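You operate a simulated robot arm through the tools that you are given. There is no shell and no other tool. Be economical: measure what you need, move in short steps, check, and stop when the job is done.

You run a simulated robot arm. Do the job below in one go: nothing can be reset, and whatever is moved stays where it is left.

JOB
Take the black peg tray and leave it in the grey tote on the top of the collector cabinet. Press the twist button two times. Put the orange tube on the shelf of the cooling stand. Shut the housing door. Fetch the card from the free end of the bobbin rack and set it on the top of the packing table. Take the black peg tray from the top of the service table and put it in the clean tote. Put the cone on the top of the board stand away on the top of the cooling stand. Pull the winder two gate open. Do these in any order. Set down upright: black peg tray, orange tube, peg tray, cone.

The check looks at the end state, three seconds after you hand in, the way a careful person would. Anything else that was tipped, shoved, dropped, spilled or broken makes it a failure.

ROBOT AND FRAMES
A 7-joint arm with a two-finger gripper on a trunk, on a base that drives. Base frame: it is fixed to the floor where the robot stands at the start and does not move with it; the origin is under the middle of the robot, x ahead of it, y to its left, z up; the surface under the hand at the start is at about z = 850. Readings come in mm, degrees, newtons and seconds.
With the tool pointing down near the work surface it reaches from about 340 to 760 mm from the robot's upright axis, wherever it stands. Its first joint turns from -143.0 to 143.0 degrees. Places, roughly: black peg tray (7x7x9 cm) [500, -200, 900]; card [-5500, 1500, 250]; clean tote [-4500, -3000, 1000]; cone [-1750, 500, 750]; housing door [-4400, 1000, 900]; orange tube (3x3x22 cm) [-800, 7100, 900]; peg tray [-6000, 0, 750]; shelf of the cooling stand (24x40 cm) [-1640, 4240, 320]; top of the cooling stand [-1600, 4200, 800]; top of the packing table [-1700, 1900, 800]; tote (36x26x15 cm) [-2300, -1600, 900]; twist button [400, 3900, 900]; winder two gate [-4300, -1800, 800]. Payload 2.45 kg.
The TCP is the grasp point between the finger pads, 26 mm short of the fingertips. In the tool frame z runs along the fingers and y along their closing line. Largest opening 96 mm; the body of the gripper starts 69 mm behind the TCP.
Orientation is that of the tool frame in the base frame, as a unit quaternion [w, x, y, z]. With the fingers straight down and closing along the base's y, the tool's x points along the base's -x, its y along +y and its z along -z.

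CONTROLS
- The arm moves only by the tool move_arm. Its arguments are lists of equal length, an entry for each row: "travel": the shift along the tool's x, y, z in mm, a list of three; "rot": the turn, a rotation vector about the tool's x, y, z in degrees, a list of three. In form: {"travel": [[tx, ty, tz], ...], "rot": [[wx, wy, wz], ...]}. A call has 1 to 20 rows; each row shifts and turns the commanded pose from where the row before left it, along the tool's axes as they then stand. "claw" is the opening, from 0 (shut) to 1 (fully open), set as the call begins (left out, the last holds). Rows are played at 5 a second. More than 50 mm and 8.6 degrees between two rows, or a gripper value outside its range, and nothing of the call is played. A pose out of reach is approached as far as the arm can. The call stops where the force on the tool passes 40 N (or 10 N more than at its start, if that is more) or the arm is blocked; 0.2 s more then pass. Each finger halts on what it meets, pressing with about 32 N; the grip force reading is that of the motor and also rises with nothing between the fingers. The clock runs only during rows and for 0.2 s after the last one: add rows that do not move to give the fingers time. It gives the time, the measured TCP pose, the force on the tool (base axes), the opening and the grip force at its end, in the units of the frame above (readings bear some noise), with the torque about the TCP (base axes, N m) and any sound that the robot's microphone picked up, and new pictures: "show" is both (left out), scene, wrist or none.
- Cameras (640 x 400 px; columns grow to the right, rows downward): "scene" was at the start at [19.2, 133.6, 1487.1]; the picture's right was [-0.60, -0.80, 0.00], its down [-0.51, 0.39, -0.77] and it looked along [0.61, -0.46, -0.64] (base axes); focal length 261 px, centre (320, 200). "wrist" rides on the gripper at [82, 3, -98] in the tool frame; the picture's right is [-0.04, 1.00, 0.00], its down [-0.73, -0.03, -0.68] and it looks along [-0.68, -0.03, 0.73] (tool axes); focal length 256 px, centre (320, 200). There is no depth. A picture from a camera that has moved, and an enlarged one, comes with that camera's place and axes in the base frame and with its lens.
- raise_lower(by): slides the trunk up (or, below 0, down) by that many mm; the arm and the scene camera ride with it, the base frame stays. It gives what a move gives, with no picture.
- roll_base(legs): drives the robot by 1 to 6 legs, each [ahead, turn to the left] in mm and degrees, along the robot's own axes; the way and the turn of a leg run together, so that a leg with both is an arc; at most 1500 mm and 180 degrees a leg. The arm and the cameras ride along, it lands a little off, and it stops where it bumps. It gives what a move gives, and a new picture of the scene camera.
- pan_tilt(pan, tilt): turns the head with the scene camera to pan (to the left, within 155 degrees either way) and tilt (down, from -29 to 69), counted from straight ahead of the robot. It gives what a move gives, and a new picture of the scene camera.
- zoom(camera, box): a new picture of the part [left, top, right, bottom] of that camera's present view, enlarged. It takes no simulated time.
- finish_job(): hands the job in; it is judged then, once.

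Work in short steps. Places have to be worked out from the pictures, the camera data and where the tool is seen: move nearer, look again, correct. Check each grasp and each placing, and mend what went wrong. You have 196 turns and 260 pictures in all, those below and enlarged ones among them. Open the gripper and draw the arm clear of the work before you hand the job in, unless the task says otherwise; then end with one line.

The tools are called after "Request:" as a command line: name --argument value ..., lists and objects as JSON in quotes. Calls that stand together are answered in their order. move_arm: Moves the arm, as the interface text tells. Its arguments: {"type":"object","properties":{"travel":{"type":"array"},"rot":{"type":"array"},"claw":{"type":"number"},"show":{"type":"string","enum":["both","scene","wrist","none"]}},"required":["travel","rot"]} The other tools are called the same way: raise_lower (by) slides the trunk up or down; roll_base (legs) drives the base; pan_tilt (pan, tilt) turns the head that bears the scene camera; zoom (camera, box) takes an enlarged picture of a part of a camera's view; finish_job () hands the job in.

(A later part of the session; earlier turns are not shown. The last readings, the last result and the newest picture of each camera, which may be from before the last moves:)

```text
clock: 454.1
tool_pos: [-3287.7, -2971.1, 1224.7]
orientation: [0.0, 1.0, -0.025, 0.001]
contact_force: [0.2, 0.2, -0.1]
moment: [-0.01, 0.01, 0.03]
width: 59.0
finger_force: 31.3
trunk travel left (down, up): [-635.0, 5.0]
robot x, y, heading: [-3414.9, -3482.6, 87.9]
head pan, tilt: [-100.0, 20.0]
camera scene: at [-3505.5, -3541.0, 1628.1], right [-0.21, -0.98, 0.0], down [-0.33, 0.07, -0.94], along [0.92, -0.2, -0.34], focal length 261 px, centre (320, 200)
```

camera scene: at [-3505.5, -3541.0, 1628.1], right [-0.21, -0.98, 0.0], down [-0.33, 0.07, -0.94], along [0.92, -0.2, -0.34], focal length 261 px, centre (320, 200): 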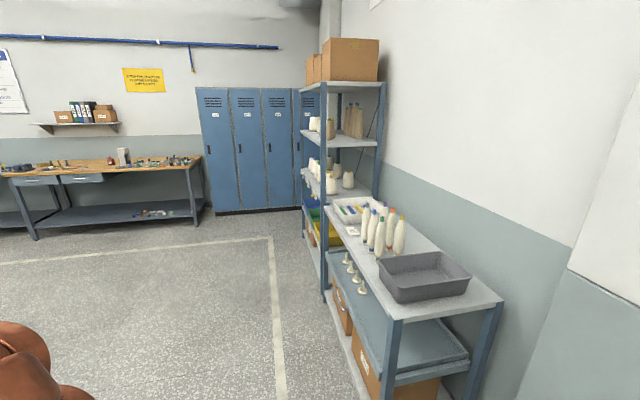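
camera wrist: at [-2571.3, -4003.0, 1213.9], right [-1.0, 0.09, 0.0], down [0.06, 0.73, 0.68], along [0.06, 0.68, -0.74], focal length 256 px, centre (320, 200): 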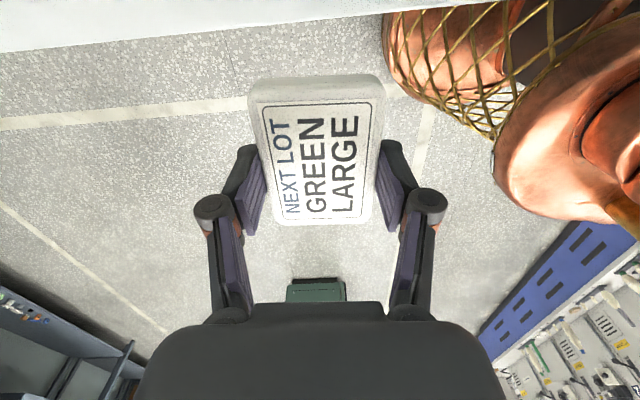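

All five bobbins stand upright on the shelf. I lower the trunk again and head up the main aisle to the packing table.

Request:
raise_lower --by -110

Request:
roll_base --legs '[[0, -2], [1500, 0], [1500, 0], [1500, 0], [850, 0], [0, -86]]'

Request:
pan_tilt --pan 10 --tilt 25

```text
clock: 455.6
tool_pos: [-3287.6, -2971.0, 1115.3]
orientation: [0.001, 1.0, -0.025, 0.001]
contact_force: [-0.3, -0.2, 0.0]
moment: [0.0, 0.02, 0.0]
width: 58.8
finger_force: 31.6
trunk travel left (down, up): [-525.0, 115.0]
robot x, y, heading: [-3412.0, -3485.7, 87.7]
head pan, tilt: [-100.0, 20.0]
```

```text
clock: 485.2
tool_pos: [-2503.0, 1753.0, 1114.5]
orientation: [0.0, -0.699, 0.715, 0.001]
contact_force: [-0.2, -0.5, -0.6]
moment: [0.0, 0.03, 0.02]
width: 58.8
finger_force: 32.0
trunk travel left (down, up): [-525.0, 115.0]
robot x, y, heading: [-3016.7, 1866.1, -0.7]
head pan, tilt: [-100.0, 20.0]
camera scene: at [-3080.7, 1959.1, 1518.1], right [-0.98, 0.18, 0.0], down [0.06, 0.34, -0.94], along [-0.17, -0.92, -0.34], focal length 261 px, centre (320, 200)
```

scene: 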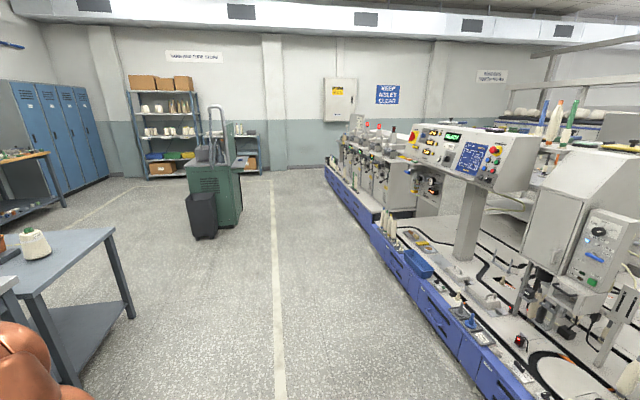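

```text
clock: 487.1
tool_pos: [-2502.8, 1752.1, 1115.4]
orientation: [0.0, -0.699, 0.715, 0.001]
contact_force: [0.3, -0.3, -0.8]
moment: [-0.01, 0.03, 0.02]
width: 59.1
finger_force: 32.4
trunk travel left (down, up): [-525.0, 115.0]
robot x, y, heading: [-3017.3, 1868.0, -0.8]
head pan, tilt: [10.0, 25.0]
camera scene: at [-2972.6, 2065.6, 1510.0], right [0.16, -0.99, 0.0], down [-0.42, -0.07, -0.91], along [0.89, 0.15, -0.42], focal length 261 px, centre (320, 200)
```

scene: 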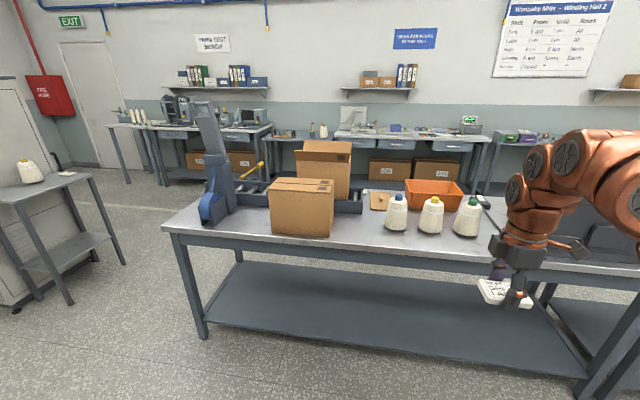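

The packing table top is at z≈803, near edge x≈-1955. A free spot lies at about [-1865,2000] between the carton and the cones. I drive closer and move over it.

Request:
roll_base --legs '[[0, 0.8], [560, 0]]'

Request:
move_arm --travel '[[-45, -15, 0], [-45, -15, 0], [-45, -15, 0], [-45, -15, 0], [-45, -10, 0], [-30, -5, 0], [0, 0, 0]]' --rot '[[0, 0, 0], [0, 0, 0], [0, 0, 0], [0, 0, 0], [0, 0, 0], [0, 0, 0], [0, 0, 0]]' --show "both"

Request:
pan_tilt --pan 0 --tilt 45

```text
clock: 490.7
tool_pos: [-1940.3, 1762.4, 1115.2]
orientation: [-0.001, -0.705, 0.709, -0.001]
contact_force: [0.0, -0.6, -0.3]
moment: [-0.01, -0.01, 0.0]
width: 58.8
finger_force: 31.9
trunk travel left (down, up): [-525.0, 115.0]
robot x, y, heading: [-2453.1, 1863.3, 0.4]
head pan, tilt: [10.0, 25.0]
camera scene: at [-2413.5, 2068.3, 1510.0], right [0.18, -0.98, 0.0], down [-0.42, -0.08, -0.91], along [0.89, 0.16, -0.42], focal length 261 px, centre (320, 200)
```

scene: 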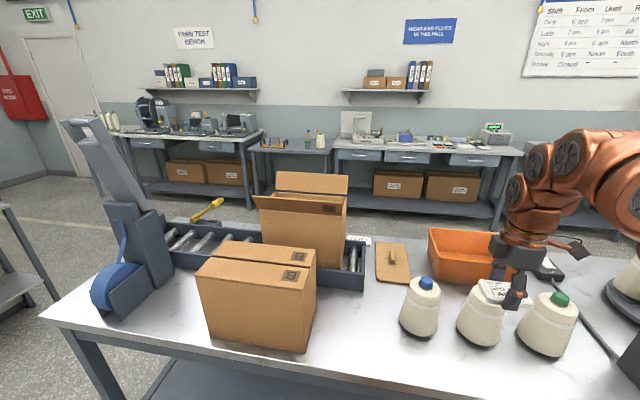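

```text
clock: 492.3
tool_pos: [-1862.6, 2016.2, 1113.7]
orientation: [-0.001, -0.705, 0.71, 0.001]
contact_force: [-0.2, 0.3, -0.1]
moment: [0.02, -0.02, 0.03]
width: 59.2
finger_force: 32.5
trunk travel left (down, up): [-525.0, 115.0]
robot x, y, heading: [-2455.7, 1867.6, 0.3]
head pan, tilt: [10.0, 25.0]
camera scene: at [-2413.4, 2068.6, 1510.0], right [0.18, -0.98, 0.0], down [-0.42, -0.08, -0.91], along [0.89, 0.16, -0.42], focal length 261 px, centre (320, 200)
camera wrist: at [-1866.5, 1935.6, 1213.2], right [-1.0, 0.05, 0.0], down [0.04, 0.73, 0.68], along [0.03, 0.68, -0.74], focal length 256 px, centre (320, 200)
```

scene: 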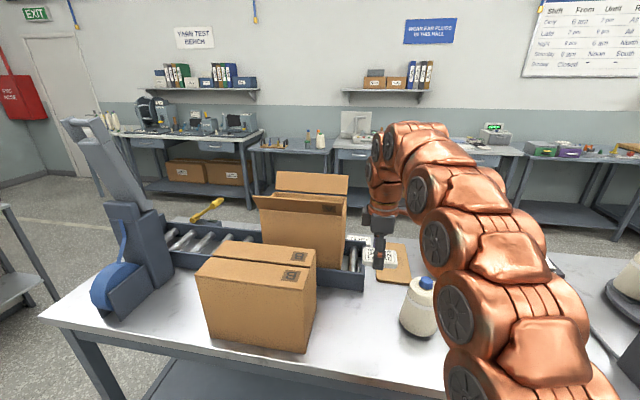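
wrist: 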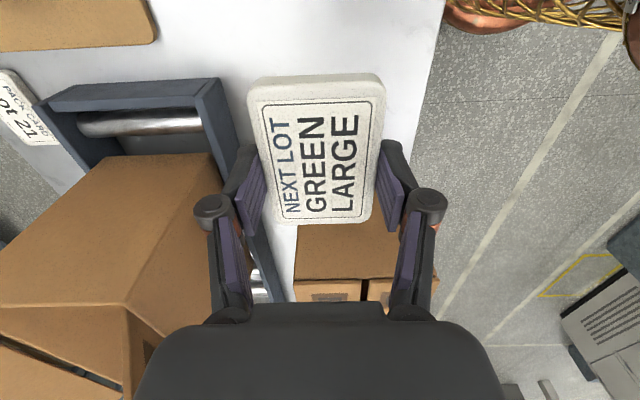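

```text
clock: 493.1
tool_pos: [-1862.1, 2017.1, 1113.5]
orientation: [-0.002, -0.705, 0.709, -0.001]
contact_force: [0.7, 0.7, -0.8]
moment: [-0.01, 0.01, 0.01]
width: 59.2
finger_force: 32.3
trunk travel left (down, up): [-525.0, 115.0]
robot x, y, heading: [-2454.3, 1865.5, 0.5]
head pan, tilt: [0.0, 45.0]
camera scene: at [-2422.7, 2052.5, 1479.5], right [0.0, -1.0, 0.0], down [-0.71, 0.0, -0.71], along [0.71, 0.0, -0.71], focal length 261 px, centre (320, 200)
```

scene: 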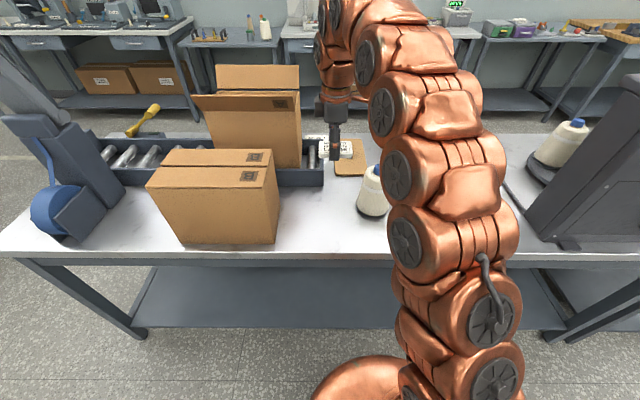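

Target [-1855,2045] is clear on all sides. I shift 30 mm and descend to just above the table.

Request:
move_arm --travel '[[-28, 0, 20], [0, 0, 45], [0, 0, 45], [0, 0, 45], [0, 0, 45], [0, 0, 30], [0, 0, 0]]' --rot '[[0, 0, 0], [0, 0, 0], [0, 0, 0], [0, 0, 0], [0, 0, 0], [0, 0, 0], [0, 0, 0]]' --show "both"

```text
clock: 494.7
tool_pos: [-1861.6, 2044.4, 884.3]
orientation: [-0.001, -0.704, 0.71, 0.0]
contact_force: [0.0, 0.8, -0.1]
moment: [-0.01, 0.0, -0.01]
width: 59.0
finger_force: 31.6
trunk travel left (down, up): [-525.0, 115.0]
robot x, y, heading: [-2453.4, 1867.8, 0.3]
head pan, tilt: [0.0, 45.0]
camera scene: at [-2422.7, 2052.5, 1479.4], right [0.0, -1.0, 0.0], down [-0.71, 0.0, -0.71], along [0.71, 0.0, -0.71], focal length 261 px, centre (320, 200)
camera wrist: at [-1867.2, 1962.9, 983.6], right [-1.0, 0.05, 0.0], down [0.04, 0.73, 0.68], along [0.03, 0.68, -0.74], focal length 256 px, centre (320, 200)
```

scene: 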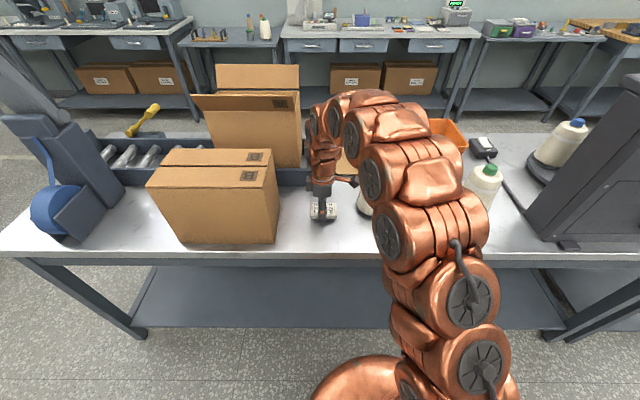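
wrist: 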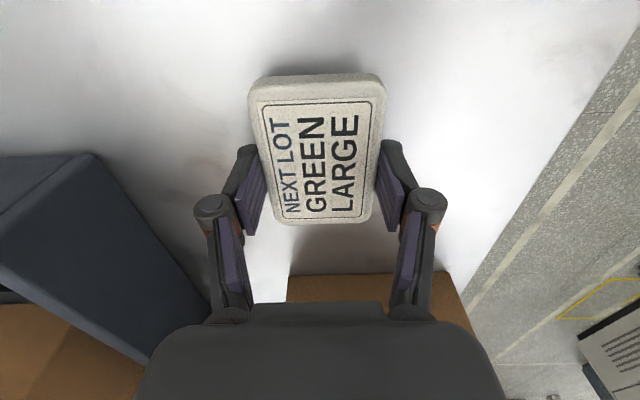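

Clear. I lower in small steps until it touches.

Request:
move_arm --travel '[[0, 0, 15], [0, 0, 8], [0, 0, 5], [0, 0, 4], [0, 0, 4], [0, 0, 3], [0, 0, 3]]' --rot '[[0, 0, 0], [0, 0, 0], [0, 0, 0], [0, 0, 0], [0, 0, 0], [0, 0, 0], [0, 0, 0]]' --show "none"

```text
clock: 495.2
tool_pos: [-1863.0, 2044.6, 872.5]
orientation: [0.003, -0.704, 0.711, -0.002]
contact_force: [-13.8, -3.7, 31.8]
moment: [-0.35, 1.4, 0.06]
width: 59.3
finger_force: 32.3
trunk travel left (down, up): [-525.0, 115.0]
robot x, y, heading: [-2454.4, 1865.1, 0.2]
head pan, tilt: [0.0, 45.0]
stopped in row 2: the force on the tool passed its limit at 59 N (the readings are from after the stop); the commanded pose is now the measured one
```

The card touches the table. I relax 1 mm, open, and lift.

Request:
move_arm --travel '[[0, 0, -2], [0, 0, 0], [0, 0, 0], [0, 0, 0], [0, 0, -10], [0, 0, -30], [0, 0, -40], [0, 0, -40], [0, 0, -40]]' --rot '[[0, 0, 0], [0, 0, 0], [0, 0, 0], [0, 0, 0], [0, 0, 0], [0, 0, 0], [0, 0, 0], [0, 0, 0], [0, 0, 0]]' --claw 0.9 --show "wrist"

```text
clock: 497.2
tool_pos: [-1862.3, 2044.4, 1032.8]
orientation: [0.001, -0.704, 0.71, -0.002]
contact_force: [0.2, -0.2, -0.2]
moment: [-0.05, 0.0, 0.0]
width: 86.1
finger_force: 0.0
trunk travel left (down, up): [-525.0, 115.0]
robot x, y, heading: [-2454.2, 1866.2, 0.4]
head pan, tilt: [0.0, 45.0]
camera wrist: at [-1867.5, 1962.9, 1131.3], right [-1.0, 0.05, 0.0], down [0.03, 0.73, 0.68], along [0.04, 0.68, -0.73], focal length 256 px, centre (320, 200)
```

wrist: 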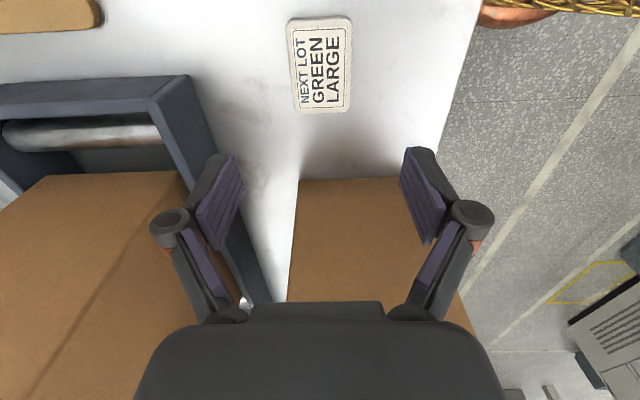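

The card lies on the packing table. Next the cone on the board stand: I back off, turn the hand to normal, and drive to face it from the -x side.

Request:
roll_base --legs '[[-250, 0]]'

Request:
move_arm --travel '[[45, 0, -20], [45, 0, -20], [45, 0, -20], [20, 0, -15], [0, 0, 0], [0, 0, 0], [0, 0, 0], [0, 0, 0], [0, 0, 0], [0, 0, 0], [0, 0, 0], [0, 0, 0], [0, 0, 0], [0, 0, 0], [0, 0, 0], [40, 0, 0], [40, 0, 0], [40, 0, 0]]' --rot '[[0, 0, 0], [0, 0, 0], [0, 0, 0], [0, 0, 0], [0, 0, 8.2], [0, 0, 8.2], [0, 0, 8.2], [0, 0, 8.2], [0, 0, 8.2], [0, 0, 8.2], [0, 0, 8.2], [0, 0, 8.2], [0, 0, 8.2], [0, 0, 8.2], [0, 0, 8], [0, 0, 0], [0, 0, 0], [0, 0, 0]]' --claw 1 --show "none"

Request:
roll_base --legs '[[0, -90], [1370, 0], [0, 90], [200, 0]]'

Request:
pan_tilt --pan 0 --tilt 40

```text
clock: 499.1
tool_pos: [-2115.6, 2044.1, 1033.0]
orientation: [0.002, -0.704, 0.71, -0.002]
contact_force: [0.7, -0.6, -1.3]
moment: [-0.01, -0.01, 0.0]
width: 86.3
finger_force: 0.2
trunk travel left (down, up): [-525.0, 115.0]
robot x, y, heading: [-2707.3, 1867.9, 0.1]
head pan, tilt: [0.0, 45.0]
camera scene: at [-2676.2, 2051.2, 1479.4], right [0.01, -1.0, 0.0], down [-0.71, 0.0, -0.71], along [0.71, 0.0, -0.71], focal length 261 px, centre (320, 200)
```

scene: 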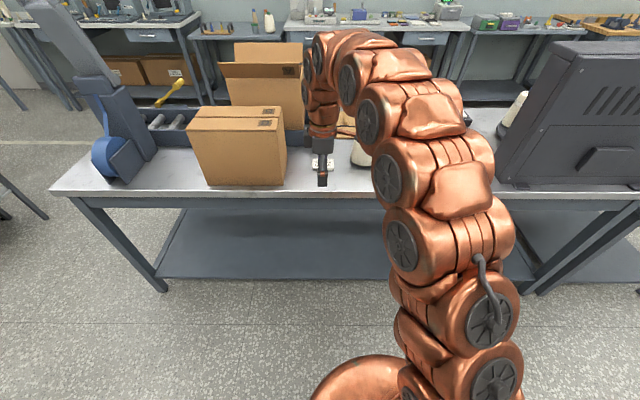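

```text
clock: 502.9
tool_pos: [-2235.9, 1890.8, 1106.1]
orientation: [0.002, 0.004, 1.0, 0.001]
contact_force: [-0.2, 0.4, 0.2]
moment: [-0.01, 0.06, -0.04]
width: 95.8
finger_force: 0.0
trunk travel left (down, up): [-525.0, 115.0]
robot x, y, heading: [-2708.3, 1867.8, 0.4]
head pan, tilt: [0.0, 45.0]
```

```text
clock: 518.5
tool_pos: [-2000.0, 533.0, 1105.9]
orientation: [0.003, -0.011, 1.0, 0.001]
contact_force: [0.8, -1.8, 0.2]
moment: [0.01, 0.01, -0.01]
width: 96.0
finger_force: 0.0
trunk travel left (down, up): [-525.0, 115.0]
robot x, y, heading: [-2471.4, 499.5, 2.0]
head pan, tilt: [0.0, 45.0]
camera scene: at [-2444.1, 681.1, 1479.4], right [0.03, -1.0, 0.0], down [-0.71, -0.02, -0.71], along [0.71, 0.02, -0.71], focal length 261 px, centre (320, 200)
```

scene: 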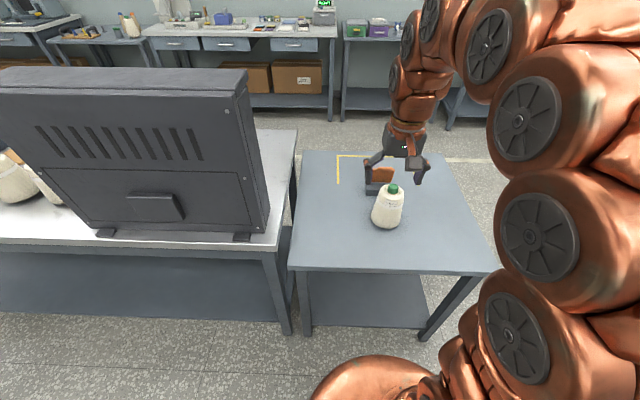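

```text
clock: 519.2
tool_pos: [-1999.9, 533.1, 1106.7]
orientation: [0.002, -0.01, 1.0, 0.0]
contact_force: [-0.5, -0.1, 0.0]
moment: [0.02, 0.0, -0.04]
width: 95.9
finger_force: 0.0
trunk travel left (down, up): [-525.0, 115.0]
robot x, y, heading: [-2471.5, 496.9, 2.0]
head pan, tilt: [0.0, 40.0]
camera scene: at [-2440.3, 681.2, 1486.6], right [0.03, -1.0, 0.0], down [-0.64, -0.02, -0.77], along [0.77, 0.03, -0.64], focal length 261 px, centre (320, 200)
```

scene: 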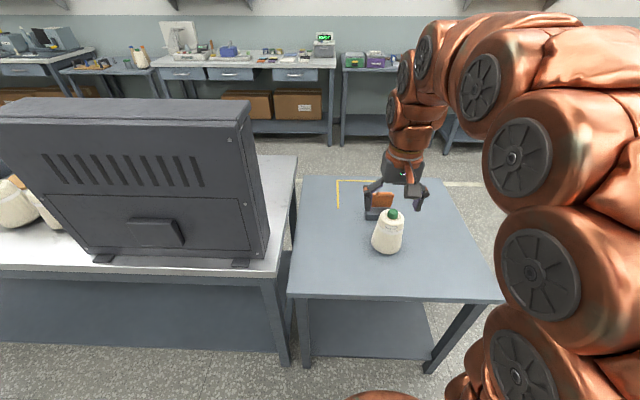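

The cone stands at around [-1790,435]. I zoom and get a wrist view.

Request:
zoom --camera "scene" --box '[340, 180, 440, 270]'

Request:
move_arm --travel '[[-30, -30, 0], [-30, -30, 0], [-20, -20, 0], [0, 0, 0]]' --rot '[[0, 0, 0], [0, 0, 0], [0, 0, 0], [0, 0, 0]]' --show "wrist"

```text
4.44 times, centred on (390, 225) of scene
camera zoom: at [-2440.3, 681.2, 1486.6], right [0.03, -1.0, 0.0], down [-0.64, -0.02, -0.77], along [0.77, 0.03, -0.64], focal length 1160 px, centre (9, 89)
```

zoom: 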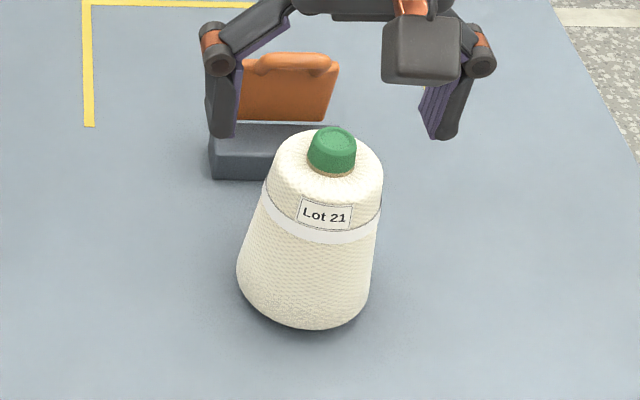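

```text
clock: 520.2
tool_pos: [-1919.4, 455.3, 1106.8]
orientation: [0.002, -0.011, 1.0, 0.0]
contact_force: [-0.2, -0.2, 0.5]
moment: [-0.02, 0.0, 0.0]
width: 95.9
finger_force: 0.0
trunk travel left (down, up): [-525.0, 115.0]
robot x, y, heading: [-2468.4, 495.8, 2.0]
head pan, tilt: [0.0, 40.0]
camera wrist: at [-2002.0, 456.2, 1204.4], right [0.02, 1.0, 0.0], down [0.73, -0.01, 0.68], along [0.68, -0.01, -0.73], focal length 256 px, centre (320, 200)
```

wrist: 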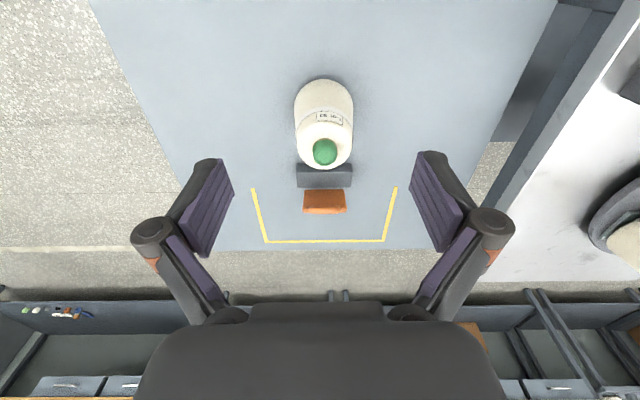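

The green tip is at about [-1838,461], top z≈950. I move above it and descend to z≈1020 to measure closely.

Request:
move_arm --travel '[[-40, 3, 0], [-40, 3, 0], [0, 0, 40], [0, 0, 40], [0, 0, 0]]' --rot '[[0, 0, 0], [0, 0, 0], [0, 0, 0], [0, 0, 0], [0, 0, 0]]' --claw 0.62 --show "both"

Request:
zoom --camera "scene" --box '[330, 150, 450, 260]'

```text
clock: 521.4
tool_pos: [-1837.7, 463.9, 1027.1]
orientation: [0.002, -0.011, 1.0, 0.0]
contact_force: [-0.7, -0.5, -0.2]
moment: [0.03, -0.04, 0.0]
width: 59.3
finger_force: 0.1
trunk travel left (down, up): [-525.0, 115.0]
robot x, y, heading: [-2471.4, 493.6, 2.2]
head pan, tilt: [0.0, 40.0]
camera scene: at [-2440.3, 681.2, 1486.7], right [0.03, -1.0, 0.0], down [-0.64, -0.02, -0.77], along [0.77, 0.03, -0.64], focal length 261 px, centre (320, 200)
camera wrist: at [-1921.1, 464.0, 1125.4], right [0.02, 1.0, 0.0], down [0.73, -0.01, 0.68], along [0.68, -0.01, -0.73], focal length 256 px, centre (320, 200)
```

scene: 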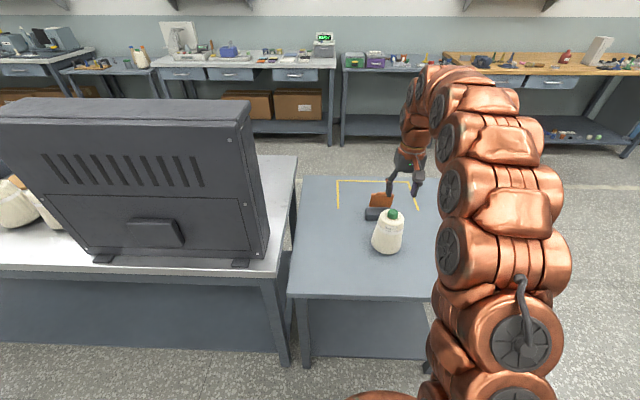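
wrist: 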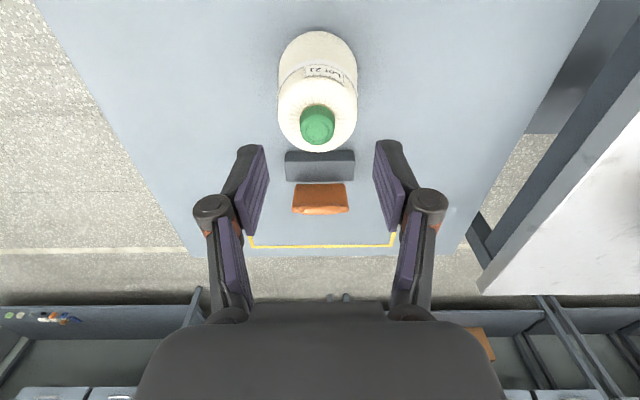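

```text
3.64 times, centred on (390, 205) of scene
camera zoom: at [-2440.3, 681.2, 1486.7], right [0.03, -1.0, 0.0], down [-0.64, -0.02, -0.77], along [0.77, 0.03, -0.64], focal length 949 px, centre (66, 182)
```

zoom: 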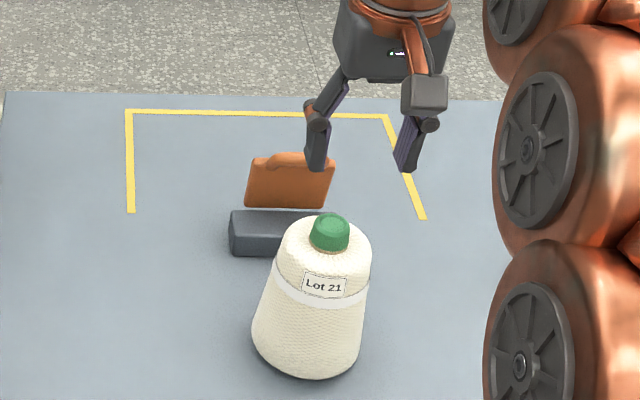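

Estimates put the tip nearer [-1820,460] with top between z 911 and 944. I shift forward 15 mm and descend 35 for a closer look.

Request:
move_arm --travel '[[-15, -3, 0], [0, 0, 20], [0, 0, 15], [0, 0, 0]]' --rot '[[0, 0, 0], [0, 0, 0], [0, 0, 0], [0, 0, 0]]' --show "wrist"

Request:
zoom --camera "scene" --box '[330, 150, 450, 260]'

```text
clock: 522.4
tool_pos: [-1822.9, 460.9, 992.5]
orientation: [0.002, -0.012, 1.0, -0.001]
contact_force: [0.2, -0.2, 0.6]
moment: [0.01, -0.01, 0.0]
width: 59.7
finger_force: 0.0
trunk travel left (down, up): [-525.0, 115.0]
robot x, y, heading: [-2472.1, 497.7, 1.7]
head pan, tilt: [0.0, 40.0]
camera wrist: at [-1906.1, 461.1, 1090.2], right [0.02, 1.0, 0.0], down [0.73, -0.01, 0.68], along [0.68, -0.01, -0.73], focal length 256 px, centre (320, 200)
```

wrist: 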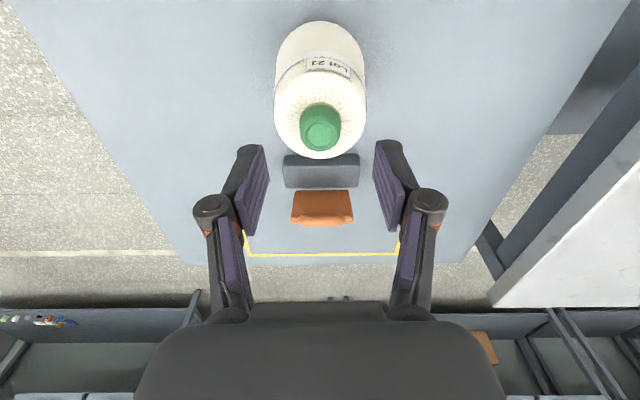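

```text
3.64 times, centred on (390, 205) of scene
camera zoom: at [-2440.3, 681.2, 1486.7], right [0.03, -1.0, 0.0], down [-0.64, -0.02, -0.77], along [0.77, 0.03, -0.64], focal length 949 px, centre (66, 182)
```

zoom: 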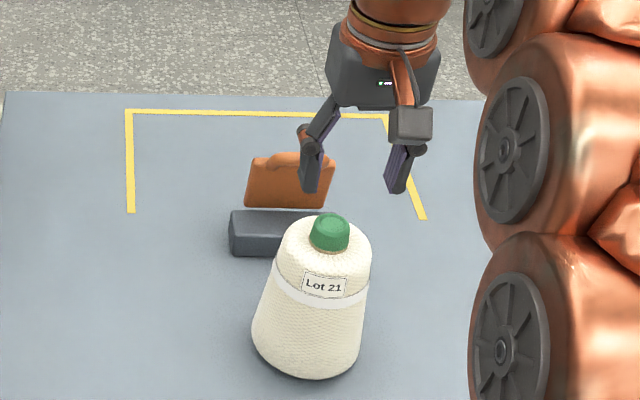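

Better fit: tip at about [-1812,461], top z≈905. I adjust and descend 45 mm.

Request:
move_arm --travel '[[-10, 1, 15], [0, 0, 15], [0, 0, 15], [0, 0, 0]]' --rot '[[0, 0, 0], [0, 0, 0], [0, 0, 0], [0, 0, 0]]' --show "wrist"

Request:
zoom --camera "scene" --box '[330, 150, 450, 260]'

```text
clock: 523.4
tool_pos: [-1812.9, 460.8, 946.7]
orientation: [0.003, -0.011, 1.0, 0.0]
contact_force: [0.3, -0.2, 0.5]
moment: [0.0, -0.02, 0.0]
width: 59.4
finger_force: 0.1
trunk travel left (down, up): [-525.0, 115.0]
robot x, y, heading: [-2470.7, 491.2, 1.9]
head pan, tilt: [0.0, 40.0]
camera wrist: at [-1896.1, 462.1, 1045.3], right [0.02, 1.0, 0.0], down [0.73, -0.01, 0.68], along [0.68, -0.01, -0.73], focal length 256 px, centre (320, 200)
```

wrist: 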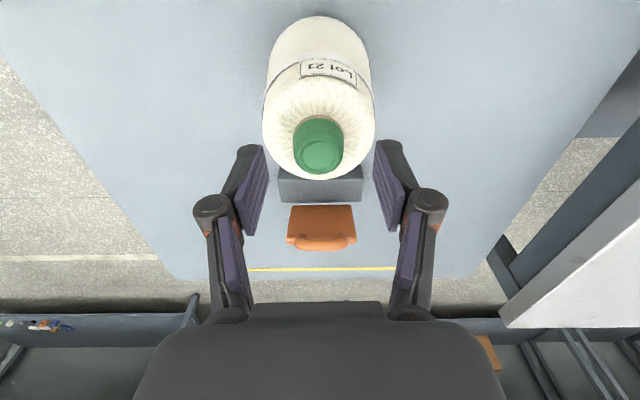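

```text
3.64 times, centred on (390, 205) of scene
camera zoom: at [-2440.3, 681.2, 1486.7], right [0.03, -1.0, 0.0], down [-0.64, -0.02, -0.77], along [0.77, 0.03, -0.64], focal length 949 px, centre (66, 182)
```

zoom: 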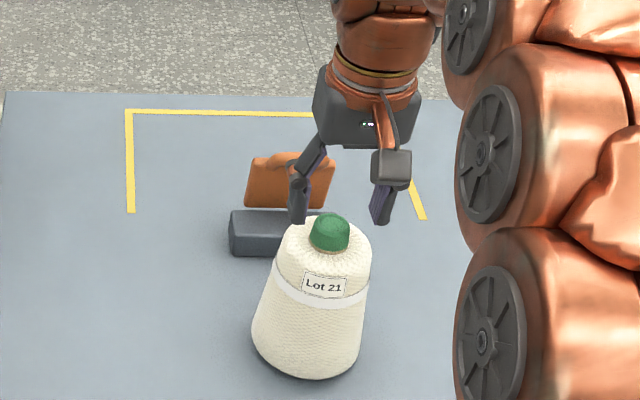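

Tip top settles at about [-1816,462,918], with ~20 mm of cap above the shoulder. I descend to z≈932 and close, watching the force.

Request:
move_arm --travel '[[3, 2, 8], [0, 0, 7], [0, 0, 0]]' --rot '[[0, 0, 0], [0, 0, 0], [0, 0, 0]]' --show "none"

Request:
move_arm --travel '[[0, 0, 0], [0, 0, 0], [0, 0, 0], [0, 0, 0]]' --rot '[[0, 0, 0], [0, 0, 0], [0, 0, 0], [0, 0, 0]]' --claw 0.1 --show "wrist"

Request:
zoom --camera "scene" --box '[330, 150, 450, 260]'

```text
clock: 524.2
tool_pos: [-1816.6, 463.1, 931.1]
orientation: [0.003, -0.011, 1.0, 0.0]
contact_force: [-0.1, -0.6, -0.4]
moment: [0.02, 0.01, 0.03]
width: 59.5
finger_force: 0.0
trunk travel left (down, up): [-525.0, 115.0]
robot x, y, heading: [-2469.2, 496.3, 2.2]
head pan, tilt: [0.0, 40.0]
```

```text
clock: 525.2
tool_pos: [-1814.3, 462.0, 932.0]
orientation: [0.002, -0.012, 1.0, 0.0]
contact_force: [1.1, -1.6, 1.6]
moment: [-0.07, -0.24, -0.02]
width: 30.5
finger_force: 31.6
trunk travel left (down, up): [-525.0, 115.0]
robot x, y, heading: [-2467.6, 494.8, 2.1]
head pan, tilt: [0.0, 40.0]
camera wrist: at [-1898.6, 463.6, 1030.5], right [0.02, 1.0, 0.0], down [0.73, -0.01, 0.68], along [0.68, -0.01, -0.73], focal length 256 px, centre (320, 200)
```

wrist: 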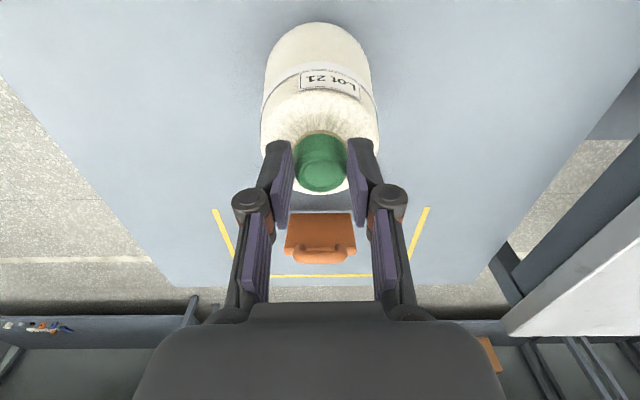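

```text
3.64 times, centred on (390, 205) of scene
camera zoom: at [-2440.3, 681.1, 1486.7], right [0.03, -1.0, 0.0], down [-0.64, -0.02, -0.77], along [0.77, 0.03, -0.64], focal length 949 px, centre (66, 182)
```

zoom: 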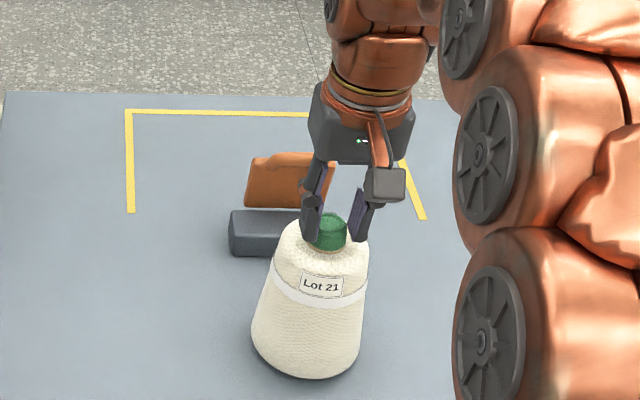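

Gripped the cap at 30.5 mm, but shallowly. I reopen slightly, go 8 mm deeper, and regrip.

Request:
move_arm --travel '[[0, 0, 0], [0, 0, 0], [0, 0, 4], [0, 0, 4], [0, 0, 0]]' --rot '[[0, 0, 0], [0, 0, 0], [0, 0, 0], [0, 0, 0], [0, 0, 0]]' --claw 0.5 --show "none"

Request:
move_arm --travel '[[0, 0, 0], [0, 0, 0], [0, 0, 0], [0, 0, 0]]' --rot '[[0, 0, 0], [0, 0, 0], [0, 0, 0], [0, 0, 0]]' --claw 0 --show "wrist"

```text
clock: 526.4
tool_pos: [-1814.8, 463.0, 924.6]
orientation: [0.002, -0.012, 1.0, 0.0]
contact_force: [0.5, -0.1, 0.5]
moment: [0.0, -0.03, 0.0]
width: 48.1
finger_force: 0.0
trunk travel left (down, up): [-525.0, 115.0]
robot x, y, heading: [-2469.9, 492.7, 1.9]
head pan, tilt: [0.0, 40.0]
```

```text
clock: 527.4
tool_pos: [-1814.9, 463.4, 923.5]
orientation: [0.002, -0.012, 1.0, 0.001]
contact_force: [0.3, -1.8, 2.6]
moment: [-0.15, -0.06, -0.03]
width: 32.2
finger_force: 31.9
trunk travel left (down, up): [-525.0, 115.0]
robot x, y, heading: [-2474.5, 494.0, 2.2]
head pan, tilt: [0.0, 40.0]
camera wrist: at [-1898.4, 463.9, 1022.6], right [0.02, 1.0, 0.0], down [0.73, -0.01, 0.68], along [0.68, -0.01, -0.73], focal length 256 px, centre (320, 200)
```

wrist: 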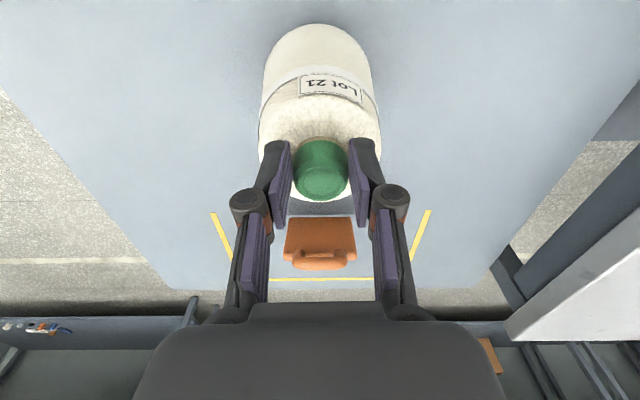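

Deeper grip at 32.2 mm. I lift slowly and watch.

Request:
move_arm --travel '[[0, 0, -5], [0, 0, -10], [0, 0, -15], [0, 0, -20], [0, 0, 0], [0, 0, 0]]' --rot '[[0, 0, 0], [0, 0, 0], [0, 0, 0], [0, 0, 0], [0, 0, 0], [0, 0, 0]]' --show "both"

Request:
zoom --camera "scene" --box '[330, 150, 450, 260]'

```text
clock: 528.8
tool_pos: [-1815.5, 463.6, 974.5]
orientation: [0.001, -0.011, 1.0, 0.0]
contact_force: [0.7, -0.3, -3.9]
moment: [-0.03, 0.01, 0.01]
width: 32.3
finger_force: 31.9
trunk travel left (down, up): [-525.0, 115.0]
robot x, y, heading: [-2469.4, 491.2, 1.9]
head pan, tilt: [0.0, 40.0]
camera scene: at [-2440.1, 681.1, 1486.7], right [0.03, -1.0, 0.0], down [-0.64, -0.02, -0.77], along [0.77, 0.03, -0.64], focal length 261 px, centre (320, 200)
camera wrist: at [-1899.2, 464.6, 1072.6], right [0.02, 1.0, 0.0], down [0.73, -0.01, 0.68], along [0.68, -0.01, -0.73], focal length 256 px, centre (320, 200)
```

scene: 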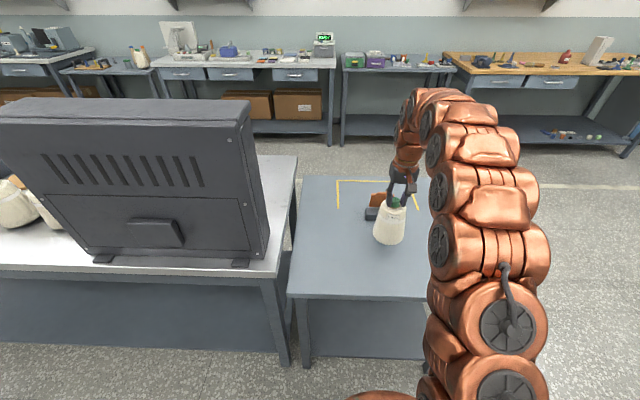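
wrist: 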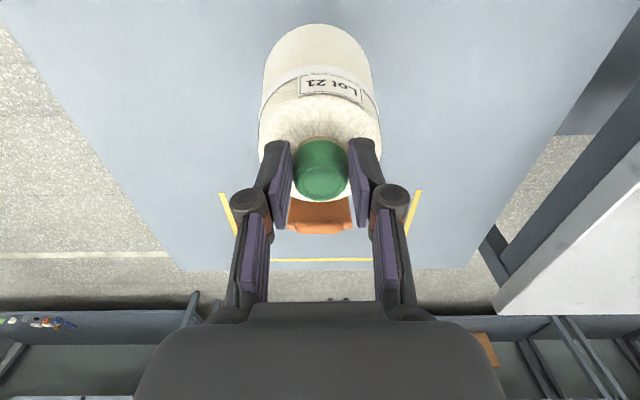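

```text
3.64 times, centred on (390, 205) of scene
camera zoom: at [-2440.1, 681.1, 1486.7], right [0.03, -1.0, 0.0], down [-0.64, -0.02, -0.77], along [0.77, 0.03, -0.64], focal length 949 px, centre (66, 182)
```

zoom: 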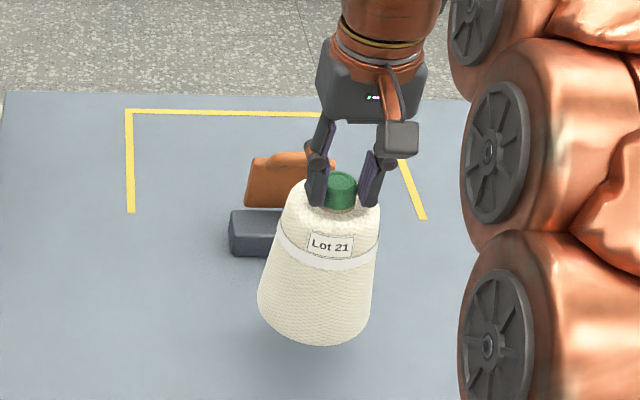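

The cone is held. I raise it, retract, and drive north toward the cooling stand.

Request:
move_arm --travel '[[0, 0, -40], [0, 0, -40], [20, 0, -35], [40, 0, -10], [40, 0, 0], [40, 0, 0], [40, 0, 0]]' --rot '[[0, 0, 0], [0, 0, 0], [0, 0, 0], [0, 0, 0], [0, 0, 0], [0, 0, 0], [0, 0, 0]]' --show "none"

Request:
roll_base --legs '[[-150, 0], [0, 88], [1500, 0], [1500, 0]]'

Request:
pan_tilt --pan -40 --tilt 25

```text
clock: 530.4
tool_pos: [-1994.8, 458.5, 1099.3]
orientation: [0.002, -0.011, 1.0, 0.0]
contact_force: [-0.1, 0.3, -3.6]
moment: [0.0, 0.07, -0.01]
width: 32.1
finger_force: 31.7
trunk travel left (down, up): [-525.0, 115.0]
robot x, y, heading: [-2467.8, 497.7, 1.8]
head pan, tilt: [0.0, 40.0]
```

```text
clock: 549.7
tool_pos: [-2551.1, 3979.4, 1098.9]
orientation: [0.001, -0.701, 0.713, 0.002]
contact_force: [0.8, -0.2, -3.4]
moment: [-0.05, -0.03, -0.01]
width: 31.9
finger_force: 31.5
trunk travel left (down, up): [-525.0, 115.0]
robot x, y, heading: [-2605.8, 3507.3, 89.7]
head pan, tilt: [0.0, 40.0]
camera scene: at [-2785.8, 3544.7, 1486.7], right [1.0, 0.0, 0.0], down [0.0, -0.64, -0.77], along [0.0, 0.77, -0.64], focal length 261 px, centre (320, 200)
```

scene: 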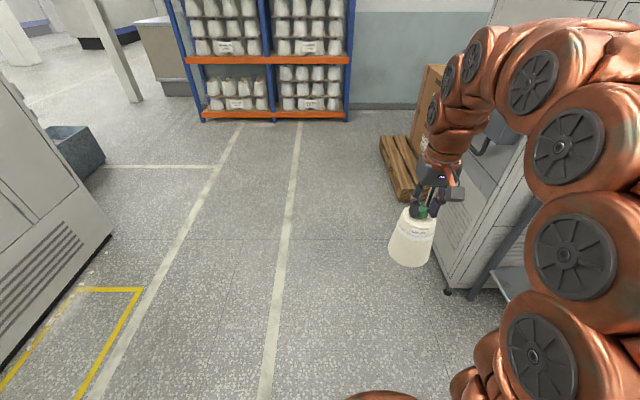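

```text
clock: 550.7
tool_pos: [-2550.2, 3978.2, 1099.3]
orientation: [0.002, -0.701, 0.713, 0.002]
contact_force: [0.1, 0.1, -4.1]
moment: [-0.05, 0.02, 0.01]
width: 32.2
finger_force: 32.5
trunk travel left (down, up): [-525.0, 115.0]
robot x, y, heading: [-2608.1, 3508.4, 89.5]
head pan, tilt: [-40.0, 25.0]
camera scene: at [-2726.7, 3530.2, 1510.0], right [0.76, -0.64, 0.0], down [-0.27, -0.32, -0.91], along [0.58, 0.69, -0.42], focal length 261 px, centre (320, 200)
```

scene: 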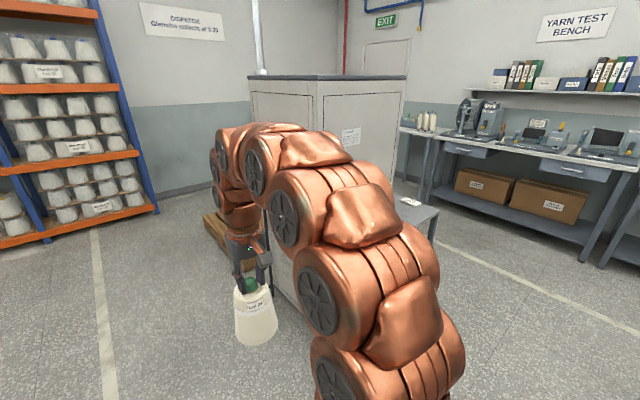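

The arm hides the stand. I raise the trunk for clearance, swing the base to about [-1690,3600], stopping at an angle to look first.

Request:
raise_lower --by 110

Request:
roll_base --legs '[[0, -85], [900, 0]]'

Request:
pan_tilt --pan 85 --tilt 40

```text
clock: 552.1
tool_pos: [-2551.5, 3979.1, 1208.7]
orientation: [0.002, -0.702, 0.712, 0.002]
contact_force: [0.0, 0.0, -3.2]
moment: [-0.04, -0.02, 0.01]
width: 32.0
finger_force: 32.1
trunk travel left (down, up): [-635.0, 5.0]
robot x, y, heading: [-2604.1, 3505.0, 89.9]
head pan, tilt: [-40.0, 25.0]
```

```text
clock: 560.5
tool_pos: [-1237.4, 3571.0, 1208.5]
orientation: [0.002, -0.037, 0.999, 0.0]
contact_force: [-0.7, 0.1, -3.5]
moment: [0.02, 0.03, -0.01]
width: 31.9
finger_force: 32.0
trunk travel left (down, up): [-635.0, 5.0]
robot x, y, heading: [-1714.8, 3578.2, 4.9]
head pan, tilt: [-40.0, 25.0]
camera scene: at [-1701.6, 3708.7, 1620.0], right [-0.57, -0.82, 0.0], down [-0.35, 0.24, -0.91], along [0.74, -0.52, -0.42], focal length 261 px, centre (320, 200)
```

scene: 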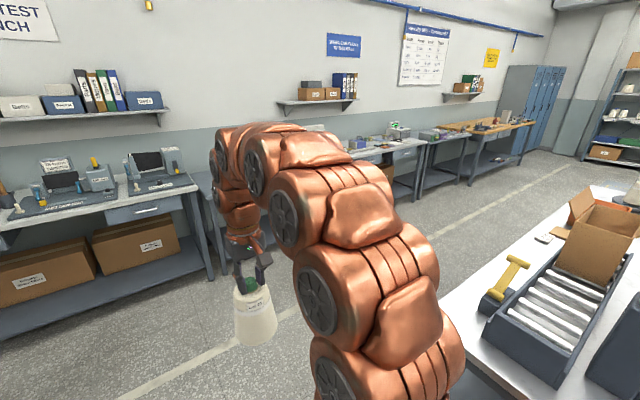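

```text
clock: 562.5
tool_pos: [-1236.9, 3569.8, 1208.9]
orientation: [0.002, -0.036, 0.999, 0.001]
contact_force: [0.7, 0.1, -2.7]
moment: [-0.02, 0.01, 0.03]
width: 31.7
finger_force: 31.8
trunk travel left (down, up): [-635.0, 5.0]
robot x, y, heading: [-1714.4, 3581.5, 5.1]
head pan, tilt: [85.0, 40.0]
camera scene: at [-1776.8, 3846.7, 1596.7], right [1.0, 0.0, 0.0], down [0.0, -0.64, -0.77], along [0.0, 0.77, -0.64], focal length 261 px, centre (320, 200)
```

scene: 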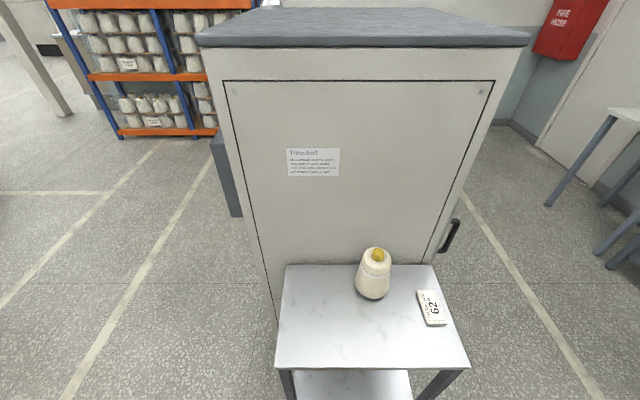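

The stand top spans about x -1888..-1395, y 4085..4390, with another cone at [-1613,4288] and a card on the right. I'll set mine at [-1785,4215]. Turning to face it.

Request:
roll_base --legs '[[0, 85]]'

Request:
pan_tilt --pan -5 --tilt 45

```text
clock: 566.6
tool_pos: [-1663.2, 4054.1, 1209.1]
orientation: [0.002, -0.705, 0.709, 0.002]
contact_force: [0.3, 0.5, -3.8]
moment: [-0.03, -0.01, 0.02]
width: 31.9
finger_force: 31.6
trunk travel left (down, up): [-635.0, 5.0]
robot x, y, heading: [-1711.4, 3577.1, 90.0]
head pan, tilt: [85.0, 40.0]
camera scene: at [-1977.9, 3540.5, 1596.7], right [0.08, 1.0, 0.0], down [0.64, -0.05, -0.77], along [-0.76, 0.06, -0.64], focal length 261 px, centre (320, 200)
```

scene: 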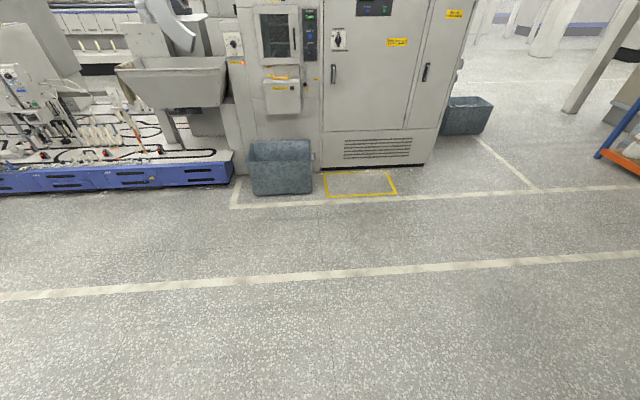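

```text
clock: 568.2
tool_pos: [-1663.1, 4055.9, 1209.6]
orientation: [0.002, -0.705, 0.71, 0.002]
contact_force: [-0.2, -0.2, -3.7]
moment: [-0.07, -0.03, 0.0]
width: 31.6
finger_force: 31.8
trunk travel left (down, up): [-635.0, 5.0]
robot x, y, heading: [-1712.6, 3581.3, 90.3]
head pan, tilt: [-5.0, 45.0]
camera scene: at [-1886.7, 3614.7, 1589.4], right [1.0, -0.08, 0.0], down [-0.06, -0.7, -0.71], along [0.06, 0.7, -0.71], focal length 261 px, centre (320, 200)
```

scene: 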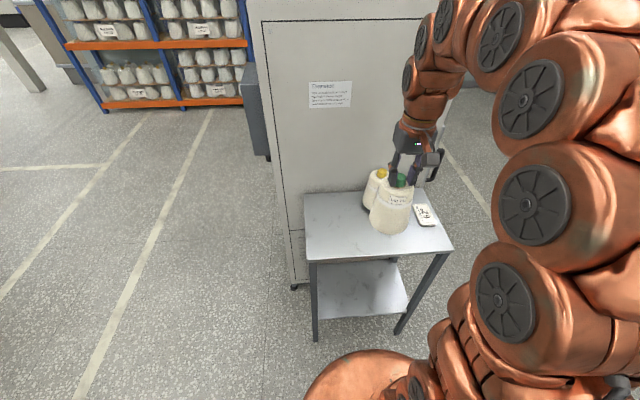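

I move left over the free side of the stand then forward, keeping height.

Request:
move_arm --travel '[[0, 42, 0], [0, 42, 0], [0, 40, 0], [-40, 0, 10], [-40, 0, 10], [-40, 0, 10], [-38, 0, 10], [0, 0, 0]]' --rot '[[0, 0, 0], [0, 0, 0], [0, 0, 0], [0, 0, 0], [0, 0, 0], [0, 0, 0], [0, 0, 0], [0, 0, 0]]' --show "both"

```text
clock: 570.0
tool_pos: [-1787.2, 4214.4, 1169.0]
orientation: [0.002, -0.705, 0.709, 0.002]
contact_force: [0.6, 0.6, -3.4]
moment: [-0.07, 0.02, 0.0]
width: 31.8
finger_force: 31.9
trunk travel left (down, up): [-635.0, 5.0]
robot x, y, heading: [-1714.9, 3578.7, 90.6]
head pan, tilt: [-5.0, 45.0]
camera scene: at [-1886.7, 3615.2, 1589.4], right [1.0, -0.08, 0.0], down [-0.06, -0.71, -0.71], along [0.06, 0.7, -0.71], focal length 261 px, centre (320, 200)
camera wrist: at [-1791.8, 4133.0, 1268.4], right [-1.0, 0.05, 0.0], down [0.03, 0.73, 0.68], along [0.03, 0.68, -0.73], focal length 256 px, centre (320, 200)
```

scene: 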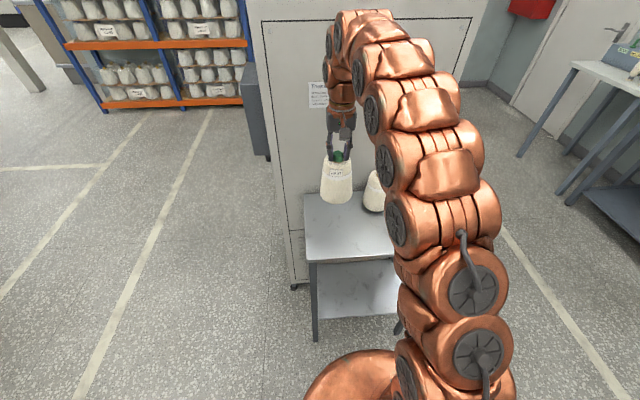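
wrist: 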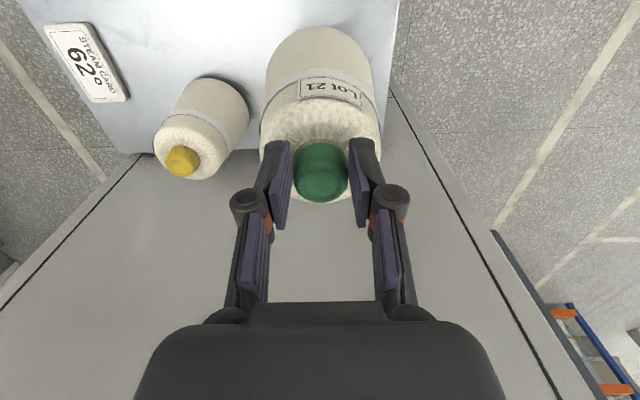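

Position is good (left edge x≈-1900, other cone clear). I lower toward the surface.

Request:
move_arm --travel '[[0, 0, 40], [0, 0, 40], [0, 0, 30], [0, 0, 10], [0, 0, 0]]' --rot '[[0, 0, 0], [0, 0, 0], [0, 0, 0], [0, 0, 0], [0, 0, 0]]' --show "scene"

Request:
zoom --camera "scene" --box '[290, 140, 410, 260]'

```text
clock: 571.2
tool_pos: [-1786.4, 4215.2, 1048.4]
orientation: [0.002, -0.706, 0.708, 0.001]
contact_force: [-0.2, 0.4, -3.6]
moment: [-0.05, -0.01, 0.0]
width: 31.8
finger_force: 31.8
trunk travel left (down, up): [-635.0, 5.0]
robot x, y, heading: [-1712.8, 3580.2, 90.3]
head pan, tilt: [-5.0, 45.0]
camera scene: at [-1886.7, 3614.9, 1589.4], right [1.0, -0.08, 0.0], down [-0.06, -0.7, -0.71], along [0.06, 0.7, -0.71], focal length 261 px, centre (320, 200)
```

scene: 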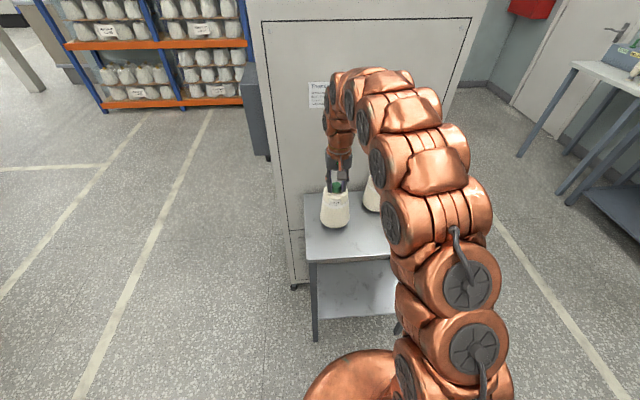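

```text
3.33 times, centred on (350, 200) of scene
camera zoom: at [-1886.7, 3614.9, 1589.4], right [1.0, -0.08, 0.0], down [-0.06, -0.7, -0.71], along [0.06, 0.7, -0.71], focal length 870 px, centre (220, 200)
```

zoom: 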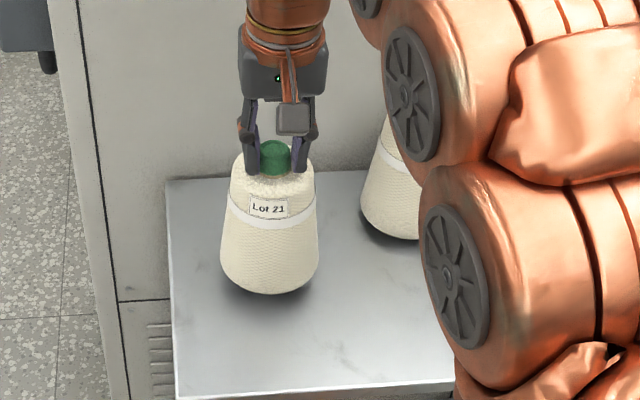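

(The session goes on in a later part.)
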